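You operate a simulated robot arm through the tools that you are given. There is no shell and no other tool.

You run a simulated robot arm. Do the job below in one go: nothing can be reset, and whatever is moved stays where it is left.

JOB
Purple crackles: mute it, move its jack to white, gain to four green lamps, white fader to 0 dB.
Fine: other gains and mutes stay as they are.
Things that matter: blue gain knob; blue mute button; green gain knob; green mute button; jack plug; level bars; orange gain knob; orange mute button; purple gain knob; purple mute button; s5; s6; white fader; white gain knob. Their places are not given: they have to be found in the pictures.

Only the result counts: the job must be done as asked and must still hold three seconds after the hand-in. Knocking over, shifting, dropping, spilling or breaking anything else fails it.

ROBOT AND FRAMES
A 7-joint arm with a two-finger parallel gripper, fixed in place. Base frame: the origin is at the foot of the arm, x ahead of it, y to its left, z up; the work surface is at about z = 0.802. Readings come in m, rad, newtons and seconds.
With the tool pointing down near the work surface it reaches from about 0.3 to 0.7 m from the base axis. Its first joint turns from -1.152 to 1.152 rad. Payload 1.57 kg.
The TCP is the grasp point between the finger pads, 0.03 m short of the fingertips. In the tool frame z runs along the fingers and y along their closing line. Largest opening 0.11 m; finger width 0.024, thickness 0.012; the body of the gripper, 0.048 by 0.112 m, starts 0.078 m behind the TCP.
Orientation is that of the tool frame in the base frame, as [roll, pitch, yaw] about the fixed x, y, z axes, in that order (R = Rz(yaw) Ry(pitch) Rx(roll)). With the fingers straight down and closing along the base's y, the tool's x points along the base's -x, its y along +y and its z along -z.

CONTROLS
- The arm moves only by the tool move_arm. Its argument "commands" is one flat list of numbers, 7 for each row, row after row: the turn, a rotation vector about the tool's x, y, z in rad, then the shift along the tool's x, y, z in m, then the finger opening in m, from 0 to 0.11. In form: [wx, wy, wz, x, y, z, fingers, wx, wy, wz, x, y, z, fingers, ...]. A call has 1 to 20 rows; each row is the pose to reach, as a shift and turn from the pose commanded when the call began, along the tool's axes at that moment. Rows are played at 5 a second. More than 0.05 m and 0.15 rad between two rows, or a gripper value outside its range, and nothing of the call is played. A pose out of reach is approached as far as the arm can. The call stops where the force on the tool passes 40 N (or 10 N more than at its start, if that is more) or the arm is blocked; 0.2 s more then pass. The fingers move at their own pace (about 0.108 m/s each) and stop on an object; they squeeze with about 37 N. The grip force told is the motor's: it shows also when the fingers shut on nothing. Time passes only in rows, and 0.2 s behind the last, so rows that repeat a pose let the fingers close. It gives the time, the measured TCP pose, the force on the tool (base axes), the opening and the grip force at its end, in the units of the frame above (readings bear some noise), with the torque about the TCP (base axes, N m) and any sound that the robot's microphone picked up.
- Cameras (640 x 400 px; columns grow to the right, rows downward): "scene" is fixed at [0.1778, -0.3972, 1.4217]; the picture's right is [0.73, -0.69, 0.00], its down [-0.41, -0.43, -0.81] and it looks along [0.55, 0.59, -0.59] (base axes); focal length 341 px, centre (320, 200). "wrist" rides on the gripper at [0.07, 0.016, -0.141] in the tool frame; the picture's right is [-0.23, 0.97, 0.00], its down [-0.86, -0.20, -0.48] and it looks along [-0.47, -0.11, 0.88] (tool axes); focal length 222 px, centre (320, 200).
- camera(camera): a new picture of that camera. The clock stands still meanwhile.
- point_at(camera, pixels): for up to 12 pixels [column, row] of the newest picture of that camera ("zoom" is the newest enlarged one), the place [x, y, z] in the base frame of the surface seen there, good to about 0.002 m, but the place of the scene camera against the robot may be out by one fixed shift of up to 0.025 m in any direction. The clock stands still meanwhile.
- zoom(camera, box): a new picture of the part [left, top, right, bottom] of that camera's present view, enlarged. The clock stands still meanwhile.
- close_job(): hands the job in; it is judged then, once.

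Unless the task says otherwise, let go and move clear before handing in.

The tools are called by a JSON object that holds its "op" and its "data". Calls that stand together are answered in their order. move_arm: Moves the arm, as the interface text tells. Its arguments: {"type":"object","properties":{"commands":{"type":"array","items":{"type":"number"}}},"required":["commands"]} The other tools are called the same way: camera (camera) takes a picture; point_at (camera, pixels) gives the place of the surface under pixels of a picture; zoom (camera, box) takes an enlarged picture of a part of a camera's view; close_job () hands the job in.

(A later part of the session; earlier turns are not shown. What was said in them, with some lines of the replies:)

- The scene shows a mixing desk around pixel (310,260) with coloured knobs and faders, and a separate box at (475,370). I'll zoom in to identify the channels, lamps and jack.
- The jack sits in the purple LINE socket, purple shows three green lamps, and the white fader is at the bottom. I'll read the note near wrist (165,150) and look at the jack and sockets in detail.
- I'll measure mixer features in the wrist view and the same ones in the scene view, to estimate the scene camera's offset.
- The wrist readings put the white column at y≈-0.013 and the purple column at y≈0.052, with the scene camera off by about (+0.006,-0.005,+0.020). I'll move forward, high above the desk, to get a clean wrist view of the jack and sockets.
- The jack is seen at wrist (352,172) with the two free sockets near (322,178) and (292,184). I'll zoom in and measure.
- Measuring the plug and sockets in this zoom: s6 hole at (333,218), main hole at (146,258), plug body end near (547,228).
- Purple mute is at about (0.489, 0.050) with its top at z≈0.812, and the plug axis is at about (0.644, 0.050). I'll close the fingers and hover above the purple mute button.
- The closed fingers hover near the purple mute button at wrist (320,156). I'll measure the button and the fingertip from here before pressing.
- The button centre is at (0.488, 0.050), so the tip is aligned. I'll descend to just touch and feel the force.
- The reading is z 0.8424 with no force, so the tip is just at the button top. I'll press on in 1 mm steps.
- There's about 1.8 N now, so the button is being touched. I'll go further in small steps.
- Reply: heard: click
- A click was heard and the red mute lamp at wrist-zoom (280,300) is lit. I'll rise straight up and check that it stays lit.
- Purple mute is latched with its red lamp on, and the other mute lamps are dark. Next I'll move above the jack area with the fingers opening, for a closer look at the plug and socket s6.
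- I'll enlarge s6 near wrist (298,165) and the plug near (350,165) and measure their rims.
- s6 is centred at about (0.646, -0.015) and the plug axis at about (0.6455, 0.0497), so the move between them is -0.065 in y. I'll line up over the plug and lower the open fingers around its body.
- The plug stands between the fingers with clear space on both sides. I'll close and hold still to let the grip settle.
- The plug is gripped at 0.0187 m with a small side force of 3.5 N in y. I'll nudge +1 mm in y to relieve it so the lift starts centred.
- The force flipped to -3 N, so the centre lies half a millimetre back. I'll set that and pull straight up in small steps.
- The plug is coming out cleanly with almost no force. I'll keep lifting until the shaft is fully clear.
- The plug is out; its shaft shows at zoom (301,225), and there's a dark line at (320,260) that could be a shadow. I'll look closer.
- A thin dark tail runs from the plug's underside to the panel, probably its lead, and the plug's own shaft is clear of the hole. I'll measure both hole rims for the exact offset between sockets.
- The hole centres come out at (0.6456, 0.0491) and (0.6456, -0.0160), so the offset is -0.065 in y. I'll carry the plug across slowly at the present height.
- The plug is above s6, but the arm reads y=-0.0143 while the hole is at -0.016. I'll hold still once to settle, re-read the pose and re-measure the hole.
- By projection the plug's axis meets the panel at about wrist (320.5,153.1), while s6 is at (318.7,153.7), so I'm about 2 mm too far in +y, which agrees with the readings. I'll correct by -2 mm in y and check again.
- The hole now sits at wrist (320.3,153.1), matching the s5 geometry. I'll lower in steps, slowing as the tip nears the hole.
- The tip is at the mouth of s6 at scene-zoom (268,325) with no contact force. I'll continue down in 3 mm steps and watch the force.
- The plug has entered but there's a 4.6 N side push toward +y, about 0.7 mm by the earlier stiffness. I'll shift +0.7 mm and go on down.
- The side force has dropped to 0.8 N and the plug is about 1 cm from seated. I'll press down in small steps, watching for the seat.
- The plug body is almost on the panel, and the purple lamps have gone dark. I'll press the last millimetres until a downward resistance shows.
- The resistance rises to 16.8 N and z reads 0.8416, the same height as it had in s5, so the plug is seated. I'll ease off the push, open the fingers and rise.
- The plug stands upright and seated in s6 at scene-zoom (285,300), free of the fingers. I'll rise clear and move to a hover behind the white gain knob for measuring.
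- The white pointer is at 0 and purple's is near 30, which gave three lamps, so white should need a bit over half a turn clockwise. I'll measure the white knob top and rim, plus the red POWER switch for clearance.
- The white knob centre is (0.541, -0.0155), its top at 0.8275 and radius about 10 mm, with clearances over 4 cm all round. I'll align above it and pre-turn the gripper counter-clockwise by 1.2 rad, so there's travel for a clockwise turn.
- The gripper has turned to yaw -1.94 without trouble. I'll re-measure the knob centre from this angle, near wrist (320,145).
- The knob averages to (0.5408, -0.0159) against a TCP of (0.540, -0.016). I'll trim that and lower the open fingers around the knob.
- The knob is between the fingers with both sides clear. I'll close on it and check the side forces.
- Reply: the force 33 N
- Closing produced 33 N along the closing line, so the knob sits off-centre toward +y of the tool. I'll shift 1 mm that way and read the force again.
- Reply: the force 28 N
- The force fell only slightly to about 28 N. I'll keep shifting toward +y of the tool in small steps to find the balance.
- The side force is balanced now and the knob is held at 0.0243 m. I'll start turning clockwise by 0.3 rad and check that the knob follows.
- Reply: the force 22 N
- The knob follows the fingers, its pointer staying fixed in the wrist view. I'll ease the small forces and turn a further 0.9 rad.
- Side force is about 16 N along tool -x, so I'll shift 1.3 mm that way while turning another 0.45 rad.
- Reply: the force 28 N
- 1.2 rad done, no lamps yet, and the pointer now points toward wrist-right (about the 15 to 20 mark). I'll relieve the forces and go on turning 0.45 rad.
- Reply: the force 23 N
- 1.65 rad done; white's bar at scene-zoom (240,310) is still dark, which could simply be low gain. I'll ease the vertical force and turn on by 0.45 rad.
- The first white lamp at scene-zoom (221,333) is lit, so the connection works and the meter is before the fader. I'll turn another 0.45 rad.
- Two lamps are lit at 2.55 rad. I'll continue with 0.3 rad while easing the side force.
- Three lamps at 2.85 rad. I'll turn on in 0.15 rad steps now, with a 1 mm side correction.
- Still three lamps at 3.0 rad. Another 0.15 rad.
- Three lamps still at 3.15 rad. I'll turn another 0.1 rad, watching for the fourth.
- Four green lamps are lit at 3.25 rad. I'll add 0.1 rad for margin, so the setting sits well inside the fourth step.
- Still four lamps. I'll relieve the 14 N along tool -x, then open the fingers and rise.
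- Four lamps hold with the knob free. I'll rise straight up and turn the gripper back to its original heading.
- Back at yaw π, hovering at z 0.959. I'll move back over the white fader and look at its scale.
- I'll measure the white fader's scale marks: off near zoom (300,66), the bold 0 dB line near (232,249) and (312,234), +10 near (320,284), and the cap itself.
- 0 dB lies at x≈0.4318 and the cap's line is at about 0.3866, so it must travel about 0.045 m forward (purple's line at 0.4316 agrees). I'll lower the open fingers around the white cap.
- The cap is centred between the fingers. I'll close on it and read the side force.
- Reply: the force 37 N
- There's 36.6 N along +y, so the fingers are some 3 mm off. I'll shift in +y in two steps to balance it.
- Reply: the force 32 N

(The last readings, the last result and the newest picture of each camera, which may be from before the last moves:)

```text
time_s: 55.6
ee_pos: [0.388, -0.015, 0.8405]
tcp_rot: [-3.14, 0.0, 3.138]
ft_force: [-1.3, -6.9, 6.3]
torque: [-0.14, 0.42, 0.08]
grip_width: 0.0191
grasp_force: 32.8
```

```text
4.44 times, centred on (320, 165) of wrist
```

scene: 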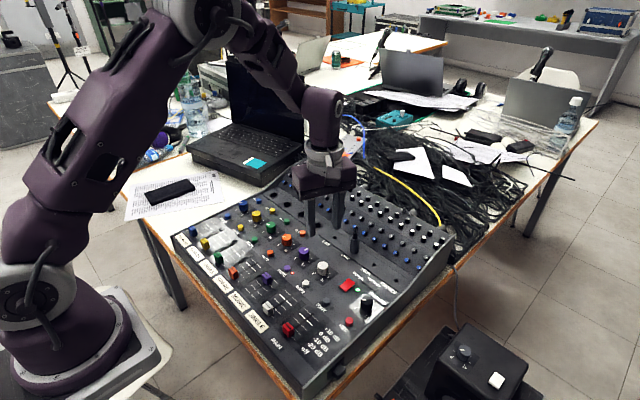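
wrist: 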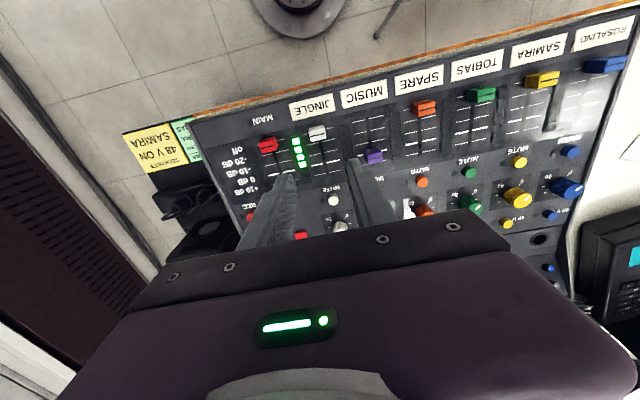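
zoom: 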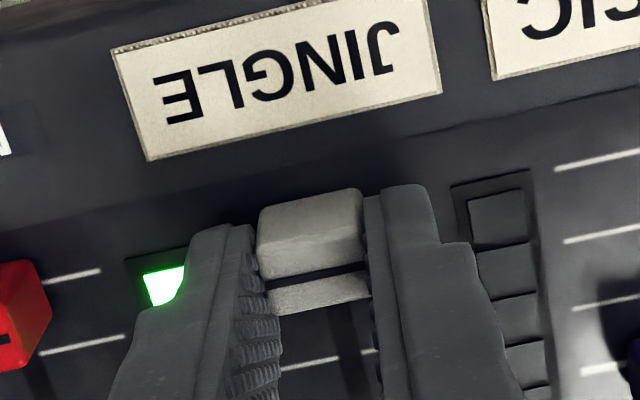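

Forces are now small. I'll slide the fader forward 20 mm and check.

{"op": "move_arm", "data": {"commands": [0, 0, 0, -0.005, -0.0004, 0, 0.0, 0, 0, 0, -0.01, -0.0004, 0, 0.0, 0, 0, 0, -0.015, -0.0004, 0, 0.0, 0, 0, 0, -0.02, -0.0004, 0, 0.0, 0, 0, 0, -0.02, -0.0004, 0, 0.0]}}

{"op": "zoom", "data": {"camera": "wrist", "box": [250, 120, 390, 210]}}

```text
time_s: 56.8
ee_pos: [0.41, -0.0146, 0.8393]
tcp_rot: [-3.14, 0.001, 3.139]
ft_force: [-1.0, -32.4, 9.7]
torque: [-0.71, 0.22, 0.1]
grip_width: 0.0191
grasp_force: 33.6
```

```text
4.44 times, centred on (320, 165) of wrist
```

zoom: 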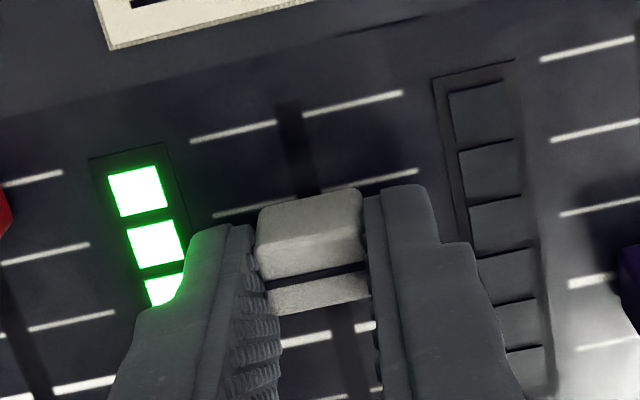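

The cap slides well; the side force is -32 N in y, so I'll shift -2 mm in y before going on.

{"op": "move_arm", "data": {"commands": [0, 0, 0, 0, -0.001, 0, 0.0, 0, 0, 0, 0, -0.002, 0, 0.0, 0, 0, 0, 0, -0.002, 0, 0.0]}}

```text
time_s: 57.6
ee_pos: [0.4097, -0.0154, 0.8403]
tcp_rot: [3.14, -0.002, 3.141]
ft_force: [1.0, -11.2, 3.0]
torque: [-0.28, -0.15, 0.03]
grip_width: 0.0189
grasp_force: 33.0
```

{"op": "move_arm", "data": {"commands": [0, 0, 0, -0.005, -0.001, 0, 0.0, 0, 0, 0, -0.01, -0.001, 0, 0.0, 0, 0, 0, -0.014, -0.001, 0, 0.0, 0, 0, 0, -0.017, -0.001, 0, 0.0, 0, 0, 0, -0.017, -0.001, 0, 0.0]}}

{"op": "zoom", "data": {"camera": "wrist", "box": [250, 120, 390, 210]}}

{"op": "zoom", "data": {"camera": "scene", "box": [230, 260, 350, 340]}}

```text
time_s: 58.8
ee_pos: [0.4272, -0.0149, 0.8399]
tcp_rot: [3.139, 0.001, -3.141]
ft_force: [0.4, 23.1, 28.8]
torque: [0.59, 0.1, -0.09]
grip_width: 0.0186
grasp_force: 33.5
```

```text
4.44 times, centred on (320, 165) of wrist
```

zoom: 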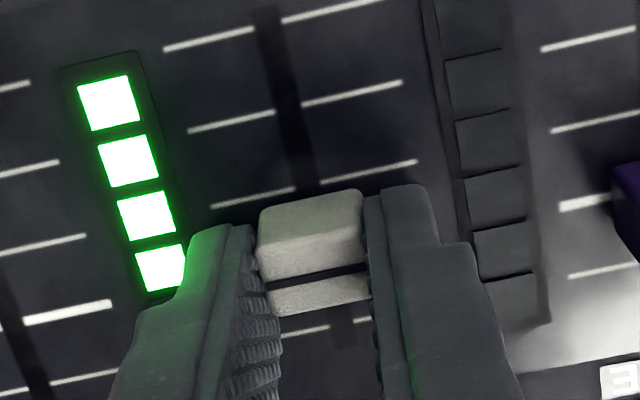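

```text
5.00 times, centred on (290, 300) of scene
```

zoom: 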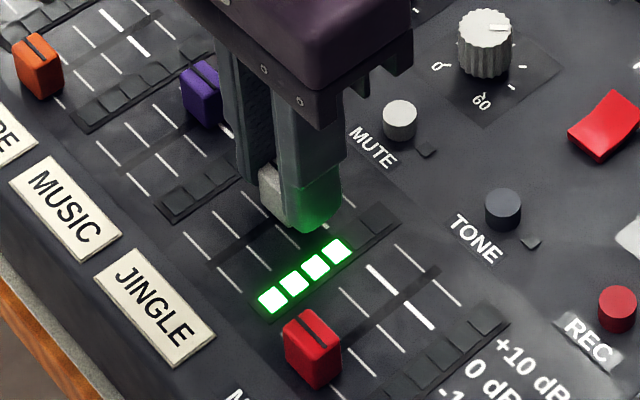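

The cap is near the 0 dB line. I'll measure the cap line and visible ticks from the wrist view, and relieve the forces (+23 N in y, +29 N in z).

{"op": "move_arm", "data": {"commands": [0, 0, 0, 0, 0.001, -0.0005, 0.0, 0, 0, 0, 0, 0.0018, -0.0007, 0.0, 0, 0, 0, 0, 0.0018, -0.0007, 0.0]}}

{"op": "zoom", "data": {"camera": "wrist", "box": [250, 120, 390, 210]}}

{"op": "point_at", "data": {"camera": "zoom", "pixels": [[310, 277], [350, 270], [275, 283], [250, 196], [385, 169], [320, 327], [240, 120], [360, 90]]}}

```text
time_s: 59.6
ee_pos: [0.4252, -0.0159, 0.8395]
tcp_rot: [-3.14, -0.003, 3.14]
ft_force: [1.0, 0.6, -20.1]
torque: [0.06, -0.49, 0.0]
grip_width: 0.0188
grasp_force: 33.2
```

```text
4.44 times, centred on (320, 165) of wrist
```

zoom: 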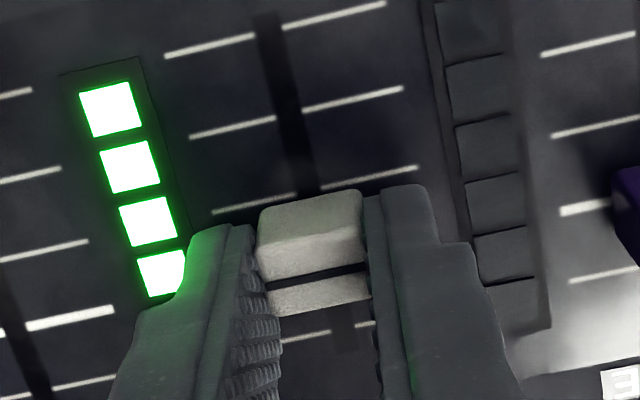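

```text
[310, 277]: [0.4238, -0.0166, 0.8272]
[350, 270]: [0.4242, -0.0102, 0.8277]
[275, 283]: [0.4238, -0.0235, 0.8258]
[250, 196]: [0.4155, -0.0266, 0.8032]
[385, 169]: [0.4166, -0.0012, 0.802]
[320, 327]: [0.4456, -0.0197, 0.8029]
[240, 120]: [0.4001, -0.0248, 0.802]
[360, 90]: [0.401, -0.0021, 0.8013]
```

The cap line is at 0.4239 and the 0 dB line interpolates to about 0.4311 in the same view, so about 7 mm remains. I'll move that in small steps.

{"op": "move_arm", "data": {"commands": [0, 0, 0, -0.002, 0, 0.0004, 0.0, 0, 0, 0, -0.004, 0.0003, 0.0004, 0.0, 0, 0, 0, -0.006, 0.0003, 0.0004, 0.0, 0, 0, 0, -0.007, 0.0003, 0.0004, 0.0, 0, 0, 0, -0.007, 0.0003, 0.0004, 0.0]}}

{"op": "zoom", "data": {"camera": "wrist", "box": [250, 120, 390, 210]}}

{"op": "point_at", "data": {"camera": "zoom", "pixels": [[310, 277], [350, 270], [275, 283]]}}

```text
time_s: 60.8
ee_pos: [0.4333, -0.0143, 0.8405]
tcp_rot: [-3.139, -0.001, 3.139]
ft_force: [-1.5, -19.3, -28.0]
torque: [-0.36, 0.1, 0.05]
grip_width: 0.0187
grasp_force: 33.0
```

```text
4.44 times, centred on (320, 165) of wrist
```

zoom: 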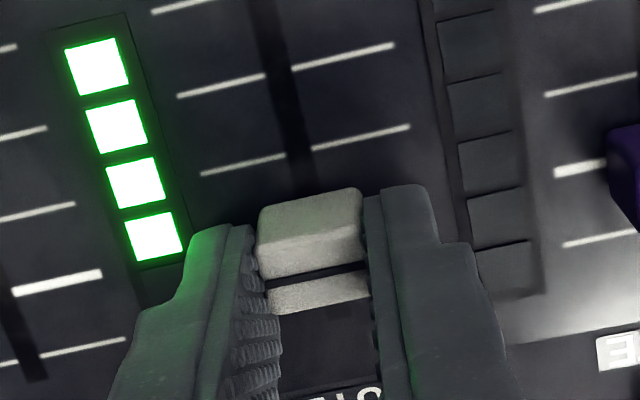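

```text
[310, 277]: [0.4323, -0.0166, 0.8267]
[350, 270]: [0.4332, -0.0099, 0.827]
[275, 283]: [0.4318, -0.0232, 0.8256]
```

The cap line reads about 0.4324. I'll measure the -10 and -20 ticks in this same view, and the neighbouring bold lines at left (55,283) and right (580,168), to compare.

{"op": "point_at", "data": {"camera": "zoom", "pixels": [[225, 168], [265, 159], [340, 143], [385, 133], [220, 86], [360, 54], [40, 287], [80, 278], [570, 171], [595, 166], [600, 236], [60, 351]]}}

```text
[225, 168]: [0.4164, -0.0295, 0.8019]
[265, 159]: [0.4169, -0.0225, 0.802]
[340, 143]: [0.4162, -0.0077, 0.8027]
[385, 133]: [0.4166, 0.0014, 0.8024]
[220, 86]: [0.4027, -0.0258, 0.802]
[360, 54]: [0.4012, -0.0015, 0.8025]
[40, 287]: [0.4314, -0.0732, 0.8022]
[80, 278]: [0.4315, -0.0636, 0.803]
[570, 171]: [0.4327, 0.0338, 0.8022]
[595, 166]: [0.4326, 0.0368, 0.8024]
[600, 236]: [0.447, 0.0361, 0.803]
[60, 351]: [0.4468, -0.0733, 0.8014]
```

The ticks put 0 dB at about 0.4318 and the cap at about 0.4324, so within a millimetre. I'll relieve the y and z forces, then re-measure before letting go.

{"op": "move_arm", "data": {"commands": [0, 0, 0, 0, -0.001, 0.0004, 0.0, 0, 0, 0, 0, -0.0016, 0.0006, 0.0, 0, 0, 0, 0, -0.0016, 0.0006, 0.0]}}

{"op": "zoom", "data": {"camera": "wrist", "box": [250, 120, 390, 210]}}

{"op": "point_at", "data": {"camera": "zoom", "pixels": [[310, 277], [350, 270], [275, 283], [330, 273], [225, 168], [265, 159], [340, 143], [385, 133], [40, 287], [80, 278], [570, 171], [595, 166]]}}

```text
time_s: 61.6
ee_pos: [0.4348, -0.0153, 0.841]
tcp_rot: [3.141, 0.004, -3.141]
ft_force: [-1.7, -4.1, 21.5]
torque: [-0.08, 0.44, 0.0]
grip_width: 0.0188
grasp_force: 32.9
```

```text
4.44 times, centred on (320, 165) of wrist
```

zoom: 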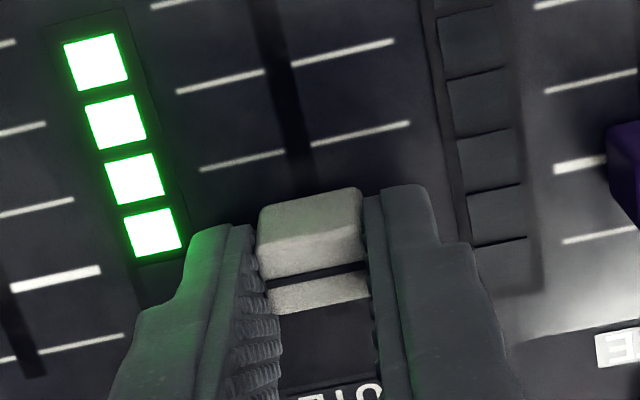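

```text
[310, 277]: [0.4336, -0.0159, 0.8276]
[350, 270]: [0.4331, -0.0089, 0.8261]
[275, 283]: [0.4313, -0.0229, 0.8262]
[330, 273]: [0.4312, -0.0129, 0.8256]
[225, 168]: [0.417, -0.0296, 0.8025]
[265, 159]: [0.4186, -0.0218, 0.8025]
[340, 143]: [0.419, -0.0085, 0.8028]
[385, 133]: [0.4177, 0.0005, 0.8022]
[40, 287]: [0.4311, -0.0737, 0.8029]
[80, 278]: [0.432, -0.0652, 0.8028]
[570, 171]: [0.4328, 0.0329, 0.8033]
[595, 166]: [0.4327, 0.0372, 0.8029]
```

The cap averages 0.4323 against 0 dB at 0.432. I'll ease the vertical force and open the fingers.

{"op": "move_arm", "data": {"commands": [0, 0, 0, 0, -0.0003, -0.0003, 0.0, 0, 0, 0, 0, -0.0003, -0.0003, 0.0, 0, 0, 0, 0, -0.0003, -0.0003, 0.025, 0, 0, 0, 0, -0.0003, -0.0003, 0.04, 0, 0, 0, 0, -0.0003, -0.0003, 0.04]}}

{"op": "zoom", "data": {"camera": "wrist", "box": [250, 120, 390, 210]}}

{"op": "zoom", "data": {"camera": "scene", "box": [230, 260, 350, 340]}}

```text
time_s: 62.8
ee_pos: [0.4332, -0.0169, 0.8412]
tcp_rot: [3.141, -0.002, -3.141]
ft_force: [-0.5, 0.1, 0.4]
torque: [0.02, 0.02, 0.0]
grip_width: 0.0402
grasp_force: 0.0
```

```text
4.44 times, centred on (320, 165) of wrist
```

zoom: 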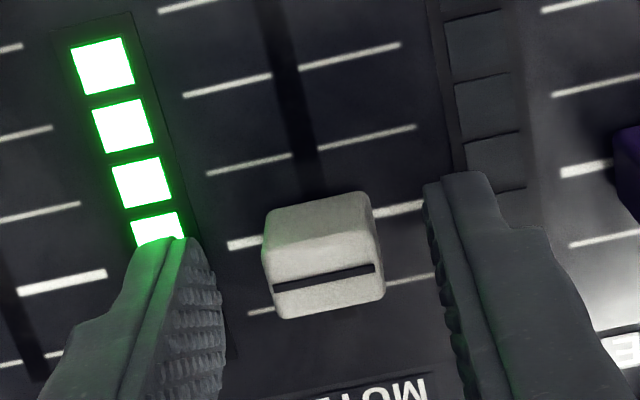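

```text
5.00 times, centred on (290, 300) of scene
```

zoom: 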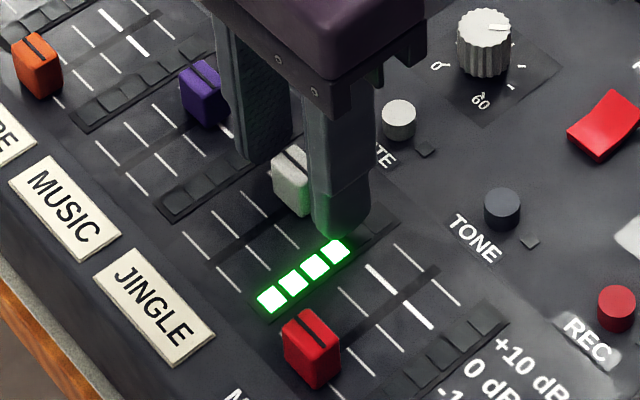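

The fingers are clear of the cap and four lamps still show. I'll rise and back off to check the fader against its 0 dB line from above.

{"op": "move_arm", "data": {"commands": [0, 0, 0, 0, 0, -0.03, 0.04, 0, 0, 0, 0, 0, -0.07, 0.04, 0, 0, 0, 0, 0, -0.11, 0.04, 0, 0, 0, 0.0, 0, -0.13, 0.04, 0, 0, 0, 0.0, 0, -0.13, 0.04]}}

{"op": "zoom", "data": {"camera": "wrist", "box": [270, 90, 390, 180]}}

{"op": "camera", "data": {"camera": "wrist"}}

```text
time_s: 64.0
ee_pos: [0.4341, -0.015, 0.9718]
tcp_rot: [-3.141, 0.0, 3.14]
ft_force: [0.1, -0.2, 0.2]
torque: [0.02, 0.0, 0.05]
grip_width: 0.0401
grasp_force: 0.1
```

```text
4.44 times, centred on (330, 135) of wrist
```

zoom: 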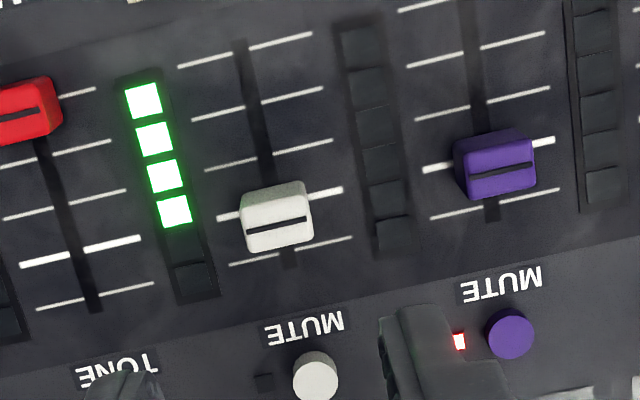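

```text
taken
```

wrist: 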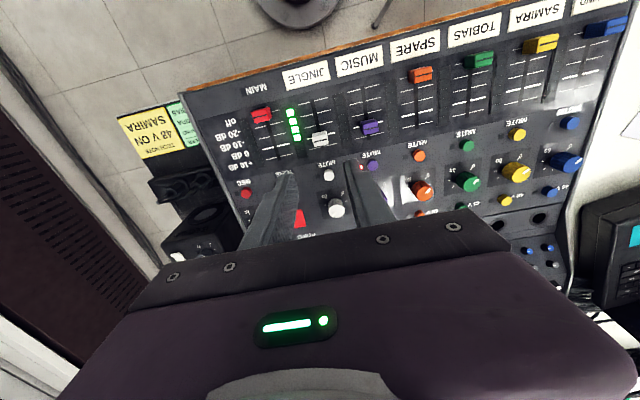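

Here the white cap's line sits a little farther beyond its bold line than purple's does (about 26 against 17 zoom pixels). I'll zoom in closer and measure both properly.

{"op": "zoom", "data": {"camera": "wrist", "box": [300, 115, 350, 155]}}

{"op": "point_at", "data": {"camera": "zoom", "pixels": [[245, 255], [200, 262], [290, 245], [90, 230], [430, 150], [220, 310], [230, 185], [120, 330], [460, 245], [450, 165], [100, 130], [400, 70]]}}

```text
10.00 times, centred on (325, 135) of wrist
```

zoom: 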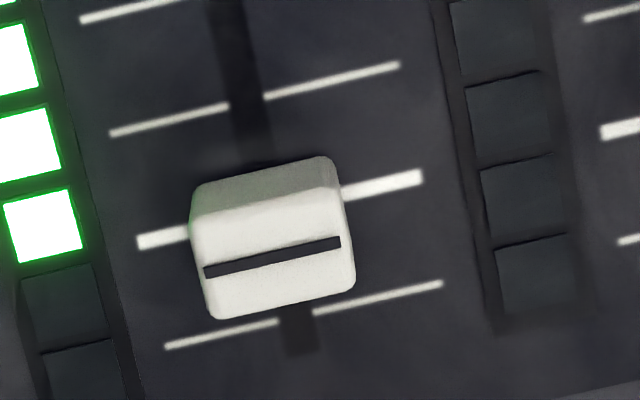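

```text
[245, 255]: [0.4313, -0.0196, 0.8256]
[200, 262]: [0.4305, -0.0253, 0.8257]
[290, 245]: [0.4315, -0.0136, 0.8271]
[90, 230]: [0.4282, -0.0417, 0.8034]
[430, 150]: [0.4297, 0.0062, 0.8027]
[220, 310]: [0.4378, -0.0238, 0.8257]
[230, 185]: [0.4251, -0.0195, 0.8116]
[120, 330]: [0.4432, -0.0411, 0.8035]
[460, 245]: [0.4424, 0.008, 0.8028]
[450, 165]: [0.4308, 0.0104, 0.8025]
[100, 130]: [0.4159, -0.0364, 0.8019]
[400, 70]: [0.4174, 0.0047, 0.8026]
```

{"op": "point_at", "data": {"camera": "zoom", "pixels": [[207, 271], [240, 264], [272, 257], [305, 250], [338, 242], [150, 242], [175, 236], [365, 190], [410, 180], [220, 334], [380, 298], [335, 83]]}}

{"op": "zoom", "data": {"camera": "wrist", "box": [345, 105, 395, 145]}}

```text
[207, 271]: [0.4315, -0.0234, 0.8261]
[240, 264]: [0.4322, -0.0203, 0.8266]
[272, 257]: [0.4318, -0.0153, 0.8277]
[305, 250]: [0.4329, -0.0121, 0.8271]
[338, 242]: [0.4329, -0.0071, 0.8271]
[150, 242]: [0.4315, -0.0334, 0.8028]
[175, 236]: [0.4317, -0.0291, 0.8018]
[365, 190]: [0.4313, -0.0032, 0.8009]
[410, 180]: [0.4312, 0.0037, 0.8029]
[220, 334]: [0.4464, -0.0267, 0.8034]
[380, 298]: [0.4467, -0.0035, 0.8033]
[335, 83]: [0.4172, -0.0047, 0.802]
```

```text
10.00 times, centred on (370, 125) of wrist
```

zoom: 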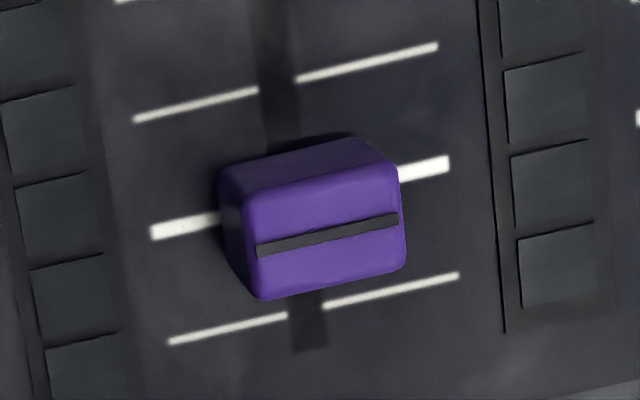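

White's line averages 0.4323 against 0.4314 for its bold mark, and by direct comparison it matches purple's offset to within 0.4 mm, so the fader is at 0 dB. I'll lift the arm back to the start area and check the whole desk.

{"op": "move_arm", "data": {"commands": [0, 0, 0, 0, 0, -0.045, 0.06, 0, 0, 0, 0, 0.02, -0.09, 0.09, 0, 0, 0, 0.02, 0.05, -0.13, 0.11, 0, 0, 0, 0.05, 0.085, -0.13, 0.11, 0, 0, 0, 0.05, 0.09, -0.13, 0.11, 0, 0, 0, 0.05, 0.09, -0.13, 0.11]}}

{"op": "camera", "data": {"camera": "scene"}}

{"op": "zoom", "data": {"camera": "scene", "box": [230, 220, 390, 340]}}

{"op": "zoom", "data": {"camera": "scene", "box": [170, 190, 330, 290]}}

{"op": "zoom", "data": {"camera": "wrist", "box": [180, 60, 480, 250]}}

```text
refused: row 3 steps farther than a row can; nothing moved
```

```text
taken
```

scene: 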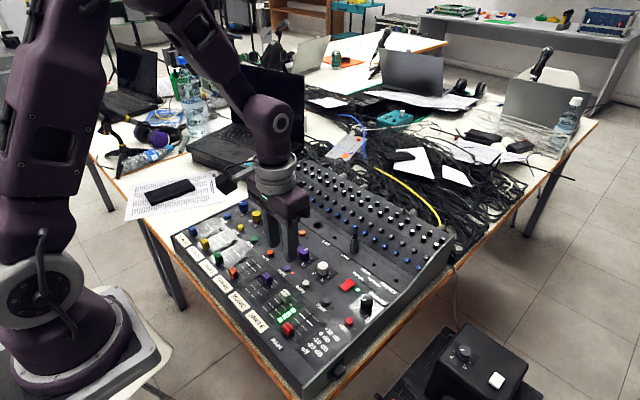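

```text
3.33 times, centred on (310, 280) of scene
```

zoom: 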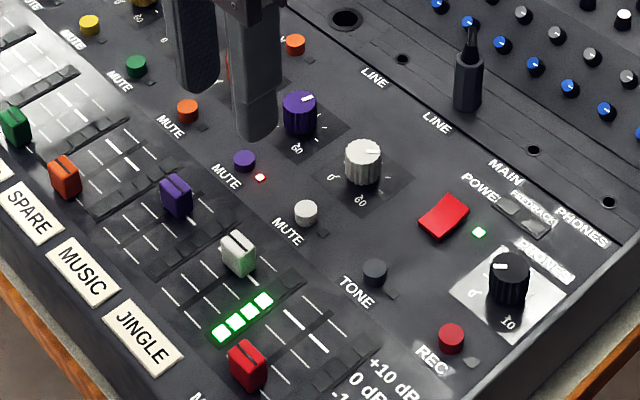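

```text
4.00 times, centred on (250, 240) of scene
```

zoom: 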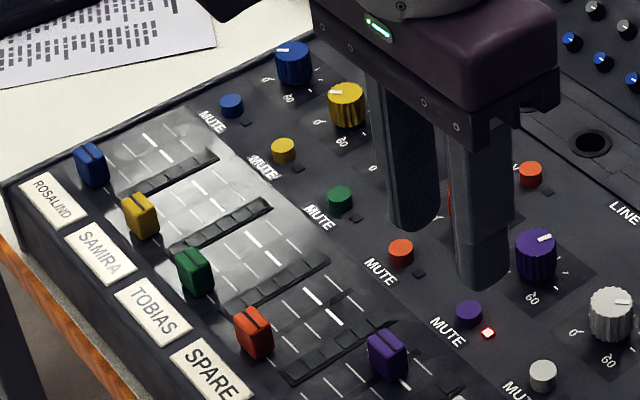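

```text
2.11 times, centred on (330, 155) of wrist
```

zoom: 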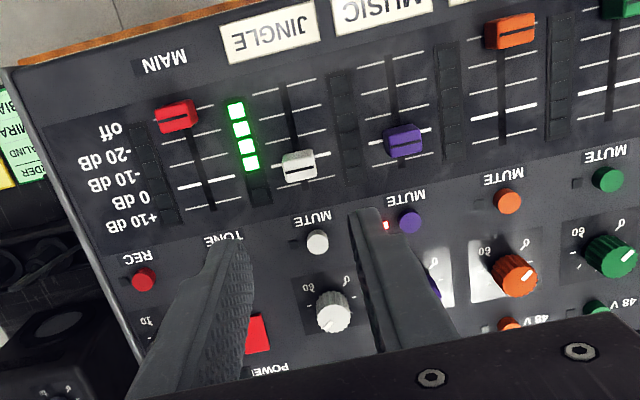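

That move was refused for too long a step, but the pictures show four lamps, the red purple-mute lamp and the jack in s6. I'll repeat the retreat in smaller steps.

{"op": "move_arm", "data": {"commands": [0, 0, 0, 0, 0, -0.04, 0.05, 0, 0, 0, 0, 0, -0.08, 0.07, 0, 0, 0, 0, 0, -0.12, 0.09, 0, 0, 0, 0.03, 0.03, -0.13, 0.11, 0, 0, 0, 0.05, 0.06, -0.13, 0.11, 0, 0, 0, 0.05, 0.09, -0.13, 0.11, 0, 0, 0, 0.05, 0.09, -0.13, 0.11]}}

{"op": "camera", "data": {"camera": "scene"}}

{"op": "zoom", "data": {"camera": "scene", "box": [230, 220, 390, 340]}}

{"op": "zoom", "data": {"camera": "scene", "box": [170, 190, 330, 290]}}

{"op": "zoom", "data": {"camera": "scene", "box": [320, 210, 390, 265]}}

{"op": "zoom", "data": {"camera": "wrist", "box": [180, 60, 480, 250]}}

```text
time_s: 65.6
ee_pos: [0.3835, 0.0745, 1.1007]
tcp_rot: [3.141, -0.001, -3.141]
ft_force: [-0.2, -0.4, 0.9]
torque: [-0.03, -0.01, -0.02]
grip_width: 0.11
grasp_force: 0.1
```

```text
taken
```

scene: 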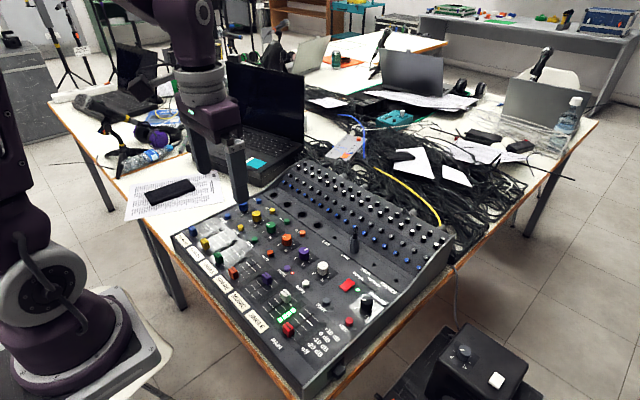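

```text
3.33 times, centred on (310, 280) of scene
```

zoom: 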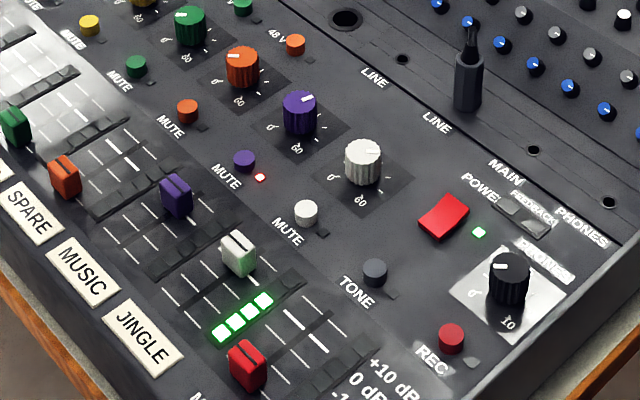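

```text
4.00 times, centred on (250, 240) of scene
```

zoom: 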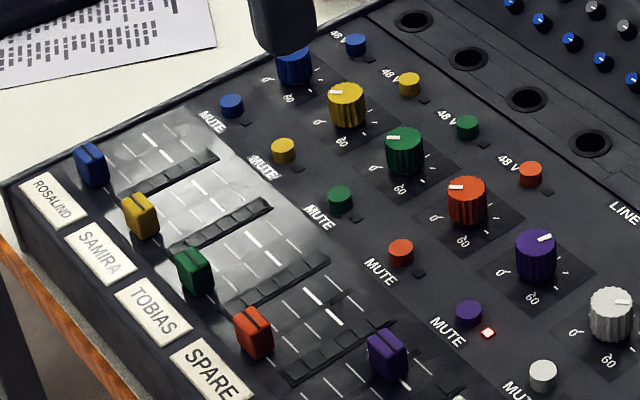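

```text
7.27 times, centred on (355, 238) of scene
```

zoom: 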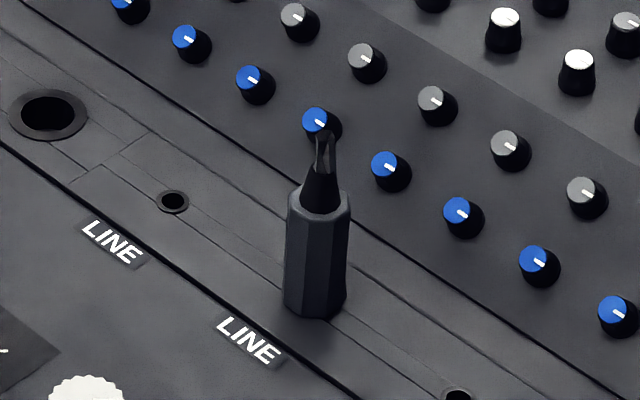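

```text
2.11 times, centred on (330, 155) of wrist
```

zoom: 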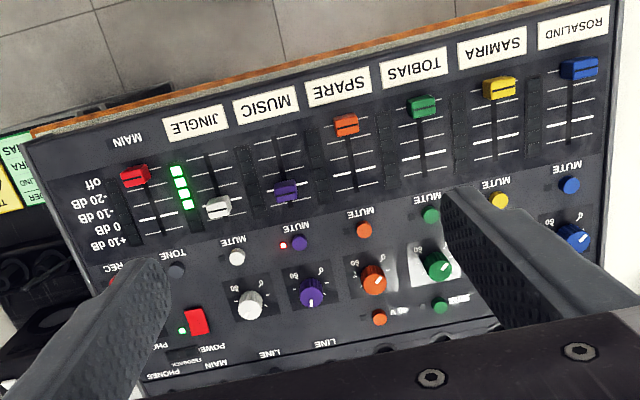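

Everything looks right: the purple mute lamp is red, the jack stands seated in s6, four white lamps are lit, and the other knobs and mutes are unchanged. One last comparison of the white and purple fader lines from the scene camera before handing in.

{"op": "zoom", "data": {"camera": "scene", "box": [260, 265, 320, 315]}}

```text
8.00 times, centred on (290, 290) of scene
```

zoom: 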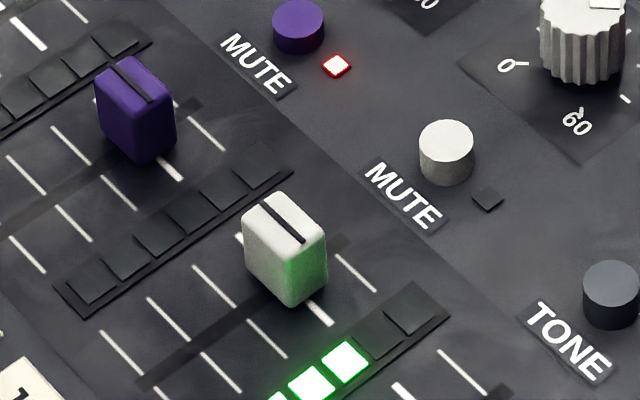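

The bold 0 dB line comes out on both sides of the white cap, at zoom (238,238) and (320,313), the same way as under purple's cap. The arm is clear and everything is in place, so I'm handing the job in.

{"op": "close_job", "data": {}}

```text
The job is handed in.
```

The job is done and handed in; I haven't seen the judging result.

- **Purple mute:** on. It clicked when pressed and its red lamp stayed lit.
- **Jack:** moved from purple's socket (s5) to white's (s6). It stands upright and fully seated.
- **White gain:** turned up from 0 until four green lamps lit, then slightly further for margin. The lamps were still at four when I handed in.
- **White fader:** on the 0 dB line, at most about 0.8 mm past it (roughly 0.5 dB).

In the last pictures the other gains and mutes look unchanged, and nothing else on the desk was moved. The arm is back near its starting position with the fingers open.
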